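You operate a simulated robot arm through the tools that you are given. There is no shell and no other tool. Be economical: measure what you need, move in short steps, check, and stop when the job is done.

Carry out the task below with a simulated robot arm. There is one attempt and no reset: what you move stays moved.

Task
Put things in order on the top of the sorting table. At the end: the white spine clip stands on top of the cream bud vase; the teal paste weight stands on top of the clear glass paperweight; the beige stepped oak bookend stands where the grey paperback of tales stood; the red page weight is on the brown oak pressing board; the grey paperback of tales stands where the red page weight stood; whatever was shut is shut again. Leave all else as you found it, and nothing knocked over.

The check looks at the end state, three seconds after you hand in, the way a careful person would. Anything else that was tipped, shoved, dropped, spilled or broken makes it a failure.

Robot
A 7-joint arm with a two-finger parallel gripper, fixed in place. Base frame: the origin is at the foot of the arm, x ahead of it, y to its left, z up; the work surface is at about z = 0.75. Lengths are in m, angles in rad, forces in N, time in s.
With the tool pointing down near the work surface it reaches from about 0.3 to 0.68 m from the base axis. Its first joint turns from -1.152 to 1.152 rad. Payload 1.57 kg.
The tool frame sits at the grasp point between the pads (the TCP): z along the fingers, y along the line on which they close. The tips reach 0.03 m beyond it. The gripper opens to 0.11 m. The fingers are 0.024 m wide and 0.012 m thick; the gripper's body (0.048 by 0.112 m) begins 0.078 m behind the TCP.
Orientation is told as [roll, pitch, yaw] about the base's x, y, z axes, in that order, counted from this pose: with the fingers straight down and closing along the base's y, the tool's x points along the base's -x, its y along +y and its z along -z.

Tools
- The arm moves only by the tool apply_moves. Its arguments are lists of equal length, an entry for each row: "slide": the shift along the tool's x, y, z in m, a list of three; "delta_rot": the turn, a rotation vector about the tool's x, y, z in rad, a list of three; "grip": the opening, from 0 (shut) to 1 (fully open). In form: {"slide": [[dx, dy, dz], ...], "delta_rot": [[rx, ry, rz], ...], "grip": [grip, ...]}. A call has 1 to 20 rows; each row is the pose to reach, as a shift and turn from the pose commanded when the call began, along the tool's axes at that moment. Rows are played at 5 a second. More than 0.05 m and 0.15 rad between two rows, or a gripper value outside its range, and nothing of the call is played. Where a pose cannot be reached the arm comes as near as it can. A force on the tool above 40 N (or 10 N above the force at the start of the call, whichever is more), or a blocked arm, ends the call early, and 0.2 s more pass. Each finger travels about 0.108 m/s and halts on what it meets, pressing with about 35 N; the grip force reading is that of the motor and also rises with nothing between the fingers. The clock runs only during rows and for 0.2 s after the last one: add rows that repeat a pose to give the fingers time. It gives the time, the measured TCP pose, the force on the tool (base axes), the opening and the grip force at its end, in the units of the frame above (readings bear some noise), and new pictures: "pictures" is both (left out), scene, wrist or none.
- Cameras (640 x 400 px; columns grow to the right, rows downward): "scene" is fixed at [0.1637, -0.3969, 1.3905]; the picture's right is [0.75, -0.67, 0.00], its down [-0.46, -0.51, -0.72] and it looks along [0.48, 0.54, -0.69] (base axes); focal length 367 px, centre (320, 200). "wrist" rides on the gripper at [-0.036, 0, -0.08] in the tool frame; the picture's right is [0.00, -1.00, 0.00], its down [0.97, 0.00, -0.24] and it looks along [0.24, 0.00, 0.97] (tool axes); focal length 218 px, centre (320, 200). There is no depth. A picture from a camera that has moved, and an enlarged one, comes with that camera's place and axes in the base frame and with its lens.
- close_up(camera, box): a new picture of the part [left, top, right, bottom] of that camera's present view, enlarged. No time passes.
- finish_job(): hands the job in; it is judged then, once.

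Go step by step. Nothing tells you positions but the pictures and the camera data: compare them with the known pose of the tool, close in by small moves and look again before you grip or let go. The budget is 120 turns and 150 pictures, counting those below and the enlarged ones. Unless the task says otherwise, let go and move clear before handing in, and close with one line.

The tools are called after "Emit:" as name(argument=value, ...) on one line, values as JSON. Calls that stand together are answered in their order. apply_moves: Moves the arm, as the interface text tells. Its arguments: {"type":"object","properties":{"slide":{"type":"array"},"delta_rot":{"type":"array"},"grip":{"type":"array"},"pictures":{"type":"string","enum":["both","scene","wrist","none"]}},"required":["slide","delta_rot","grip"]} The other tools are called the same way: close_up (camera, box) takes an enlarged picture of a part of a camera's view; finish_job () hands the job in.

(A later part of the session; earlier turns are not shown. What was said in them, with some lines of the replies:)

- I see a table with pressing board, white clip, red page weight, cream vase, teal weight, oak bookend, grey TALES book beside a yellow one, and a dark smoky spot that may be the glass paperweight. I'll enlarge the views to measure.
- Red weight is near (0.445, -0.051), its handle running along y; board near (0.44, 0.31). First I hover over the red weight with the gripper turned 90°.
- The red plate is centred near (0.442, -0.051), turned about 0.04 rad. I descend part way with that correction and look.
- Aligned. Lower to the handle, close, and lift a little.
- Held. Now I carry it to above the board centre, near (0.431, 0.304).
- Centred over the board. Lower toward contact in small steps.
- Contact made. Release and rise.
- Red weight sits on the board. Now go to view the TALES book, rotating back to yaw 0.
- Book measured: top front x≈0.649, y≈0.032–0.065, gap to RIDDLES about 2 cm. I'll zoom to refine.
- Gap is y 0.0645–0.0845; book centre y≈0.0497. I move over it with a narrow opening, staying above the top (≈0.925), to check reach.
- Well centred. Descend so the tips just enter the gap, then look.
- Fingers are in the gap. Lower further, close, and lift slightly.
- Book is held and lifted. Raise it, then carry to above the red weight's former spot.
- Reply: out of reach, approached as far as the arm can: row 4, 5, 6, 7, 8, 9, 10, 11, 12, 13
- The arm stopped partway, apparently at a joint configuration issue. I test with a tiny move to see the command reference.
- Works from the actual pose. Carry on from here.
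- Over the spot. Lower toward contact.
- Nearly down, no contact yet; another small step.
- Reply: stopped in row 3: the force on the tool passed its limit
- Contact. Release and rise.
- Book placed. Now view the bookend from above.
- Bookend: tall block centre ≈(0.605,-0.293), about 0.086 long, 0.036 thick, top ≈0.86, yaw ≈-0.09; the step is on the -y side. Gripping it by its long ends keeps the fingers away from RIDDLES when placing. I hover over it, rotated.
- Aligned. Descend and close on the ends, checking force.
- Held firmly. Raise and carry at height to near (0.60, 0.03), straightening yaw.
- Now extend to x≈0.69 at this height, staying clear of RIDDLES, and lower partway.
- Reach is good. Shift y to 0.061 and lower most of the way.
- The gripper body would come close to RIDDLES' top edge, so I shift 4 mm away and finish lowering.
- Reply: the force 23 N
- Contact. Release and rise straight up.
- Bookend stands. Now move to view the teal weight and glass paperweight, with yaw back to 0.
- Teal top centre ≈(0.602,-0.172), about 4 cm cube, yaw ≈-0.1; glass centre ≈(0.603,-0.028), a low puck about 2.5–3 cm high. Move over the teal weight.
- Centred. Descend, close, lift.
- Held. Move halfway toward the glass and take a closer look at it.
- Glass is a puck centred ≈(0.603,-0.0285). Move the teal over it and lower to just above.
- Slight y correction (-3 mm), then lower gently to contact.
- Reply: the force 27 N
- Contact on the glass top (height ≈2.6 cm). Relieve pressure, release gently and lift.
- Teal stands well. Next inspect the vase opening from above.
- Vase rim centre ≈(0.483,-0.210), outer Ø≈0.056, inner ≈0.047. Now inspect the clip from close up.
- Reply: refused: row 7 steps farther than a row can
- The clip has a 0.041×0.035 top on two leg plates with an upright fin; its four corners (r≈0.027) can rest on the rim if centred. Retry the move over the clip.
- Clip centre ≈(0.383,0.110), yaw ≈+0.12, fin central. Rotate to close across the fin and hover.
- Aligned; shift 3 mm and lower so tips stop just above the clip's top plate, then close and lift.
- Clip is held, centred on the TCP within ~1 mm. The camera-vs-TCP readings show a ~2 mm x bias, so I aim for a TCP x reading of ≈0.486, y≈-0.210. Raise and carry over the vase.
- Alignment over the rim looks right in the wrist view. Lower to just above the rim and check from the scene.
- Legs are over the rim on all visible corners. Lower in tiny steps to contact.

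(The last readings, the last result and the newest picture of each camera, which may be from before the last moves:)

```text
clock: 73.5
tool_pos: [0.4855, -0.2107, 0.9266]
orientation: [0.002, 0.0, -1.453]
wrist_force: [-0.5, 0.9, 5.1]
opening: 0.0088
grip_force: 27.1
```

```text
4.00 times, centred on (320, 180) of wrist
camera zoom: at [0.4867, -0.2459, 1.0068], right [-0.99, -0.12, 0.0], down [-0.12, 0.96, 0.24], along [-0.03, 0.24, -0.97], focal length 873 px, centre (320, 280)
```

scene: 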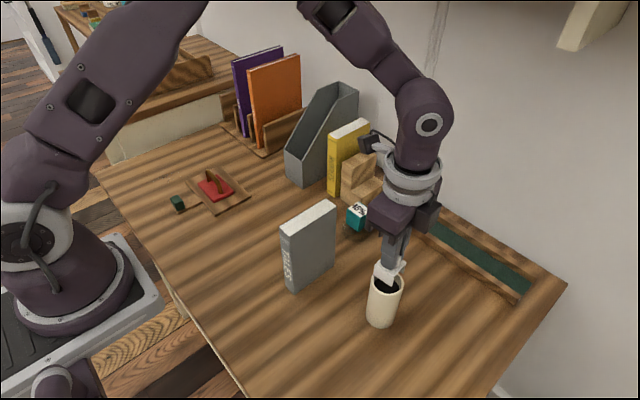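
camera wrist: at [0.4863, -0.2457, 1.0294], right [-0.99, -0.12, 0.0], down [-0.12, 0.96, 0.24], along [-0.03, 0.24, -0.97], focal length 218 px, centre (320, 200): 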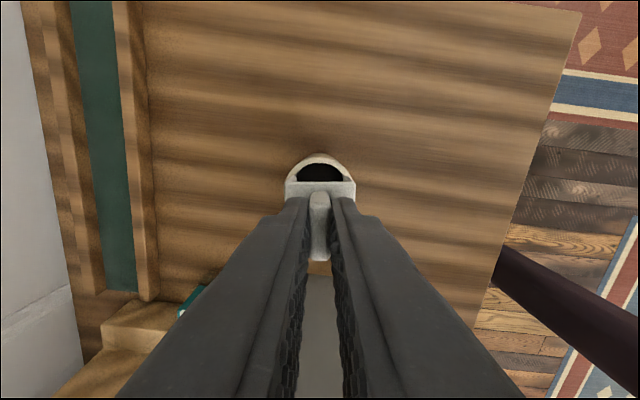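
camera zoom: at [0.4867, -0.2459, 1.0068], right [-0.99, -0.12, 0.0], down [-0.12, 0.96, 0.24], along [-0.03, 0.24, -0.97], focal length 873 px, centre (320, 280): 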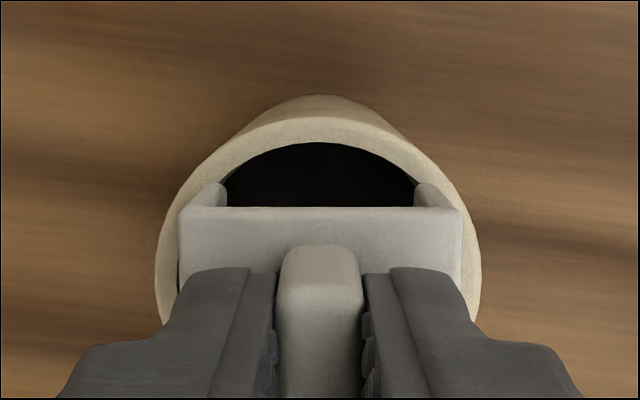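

Contact, but the near corner overlaps the rim only slightly. I lift 2.5 mm, shift ~1.5 mm toward the near corner, and lower again.

Emit:
apply_moves(slide=[[0, 0, -0.0025], [-0.001, -0.0013, -0.0025], [-0.001, -0.0013, -0.001], [-0.001, -0.0013, 0.0], [-0.001, -0.0013, 0.0]], delta_rot=[[0, 0, 0], [0, 0, 0], [0, 0, 0], [0, 0, 0], [0, 0, 0]], grip=[0, 0, 0, 0, 0], pictures="none")

Emit:
close_up(camera="scene", box=[355, 245, 420, 305])

```text
clock: 74.7
tool_pos: [0.4825, -0.2107, 0.9255]
orientation: [0.001, -0.001, -1.453]
wrist_force: [0.4, 1.2, 3.5]
opening: 0.0088
grip_force: 27.9
```

```text
6.67 times, centred on (388, 275) of scene
camera zoom: at [0.1637, -0.3969, 1.3905], right [0.75, -0.67, 0.0], down [-0.46, -0.51, -0.72], along [0.48, 0.54, -0.69], focal length 2447 px, centre (-130, -300)
```

zoom: 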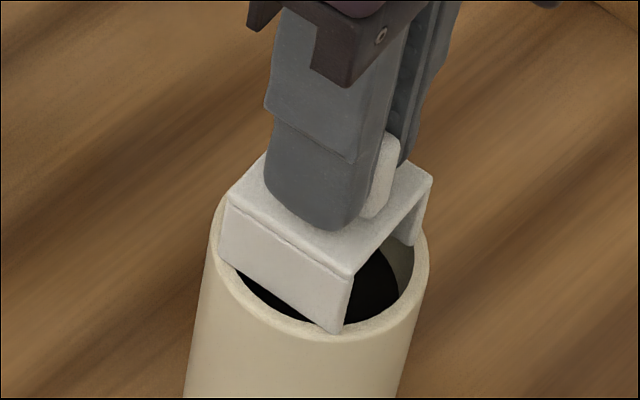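

Better seated. Release gently and lift straight up.

Emit:
apply_moves(slide=[[0, 0, 0], [0, 0, 0], [0, 0, 0], [0, 0, -0.015], [0, 0, -0.04], [0, 0, -0.08], [0, 0, -0.12], [0, 0, -0.12]], delta_rot=[[0, 0, 0], [0, 0, 0], [0, 0, 0], [0, 0, 0], [0, 0, 0], [0, 0, 0], [0, 0, 0], [0, 0, 0]], grip=[0.15, 0.25, 0.3, 0.3, 0.3, 0.3, 0.3, 0.3])

Emit:
close_up(camera="scene", box=[345, 235, 425, 335])

Emit:
close_up(camera="wrist", box=[260, 110, 380, 230])

```text
clock: 76.5
tool_pos: [0.4833, -0.2106, 1.0455]
orientation: [0.002, -0.002, -1.452]
wrist_force: [0.3, 0.9, 0.1]
opening: 0.0331
grip_force: 0.0
camera wrist: at [0.4854, -0.2466, 1.1272], right [-0.99, -0.12, 0.0], down [-0.12, 0.96, 0.24], along [-0.03, 0.24, -0.97], focal length 218 px, centre (320, 200)
```

scene: 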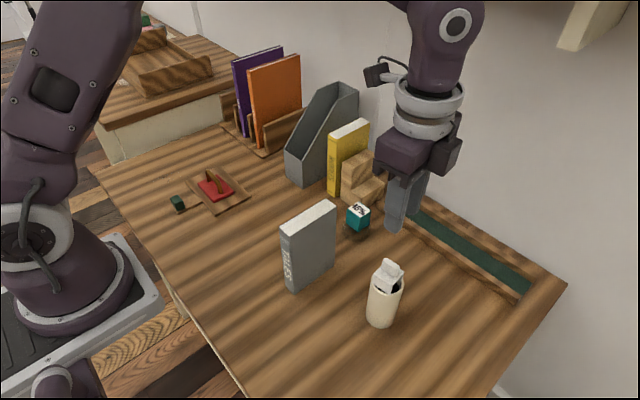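
wrist: 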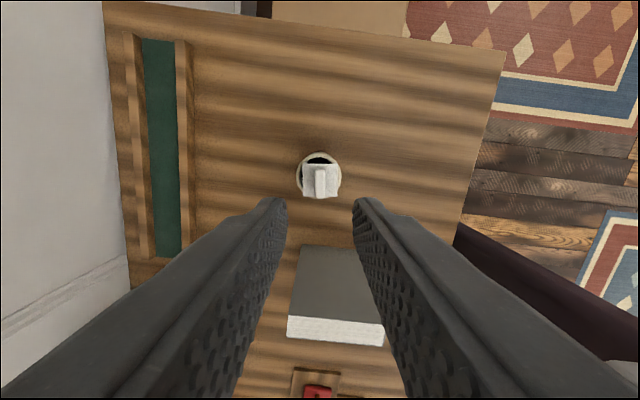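

```text
4.00 times, centred on (385, 285) of scene
camera zoom: at [0.1637, -0.3969, 1.3905], right [0.75, -0.67, 0.0], down [-0.46, -0.51, -0.72], along [0.48, 0.54, -0.69], focal length 1468 px, centre (60, -140)
```

zoom: 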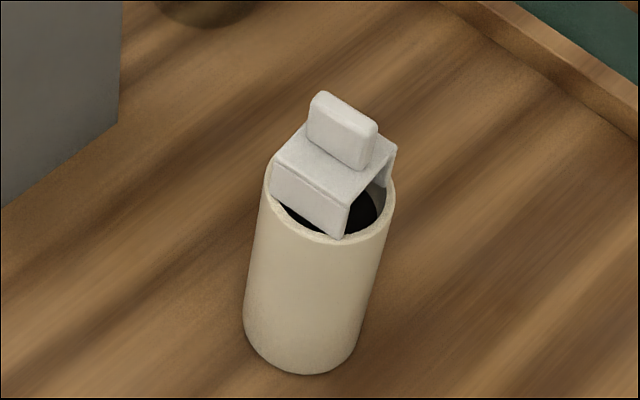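

```text
3.33 times, centred on (320, 170) of wrist
camera zoom: at [0.4854, -0.2466, 1.1272], right [-0.99, -0.12, 0.0], down [-0.12, 0.96, 0.24], along [-0.03, 0.24, -0.97], focal length 728 px, centre (320, 300)
```

zoom: 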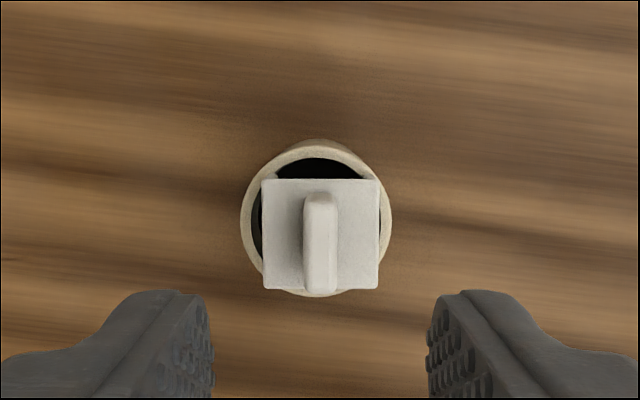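

All six items now stand where they should: the clip on the vase, the teal weight on the glass, the bookend and book in their new spots, and the red weight on the board. Nothing was opened, and the arm is clear, so I hand in.

Emit:
finish_job()

```text
The job is handed in.
```

The job is handed in: every item you listed was moved to its place, and I saw nothing knocked over. The bookend stands about 1.3 cm off the centre of the book's old spot, to keep clear of the yellow book beside it.
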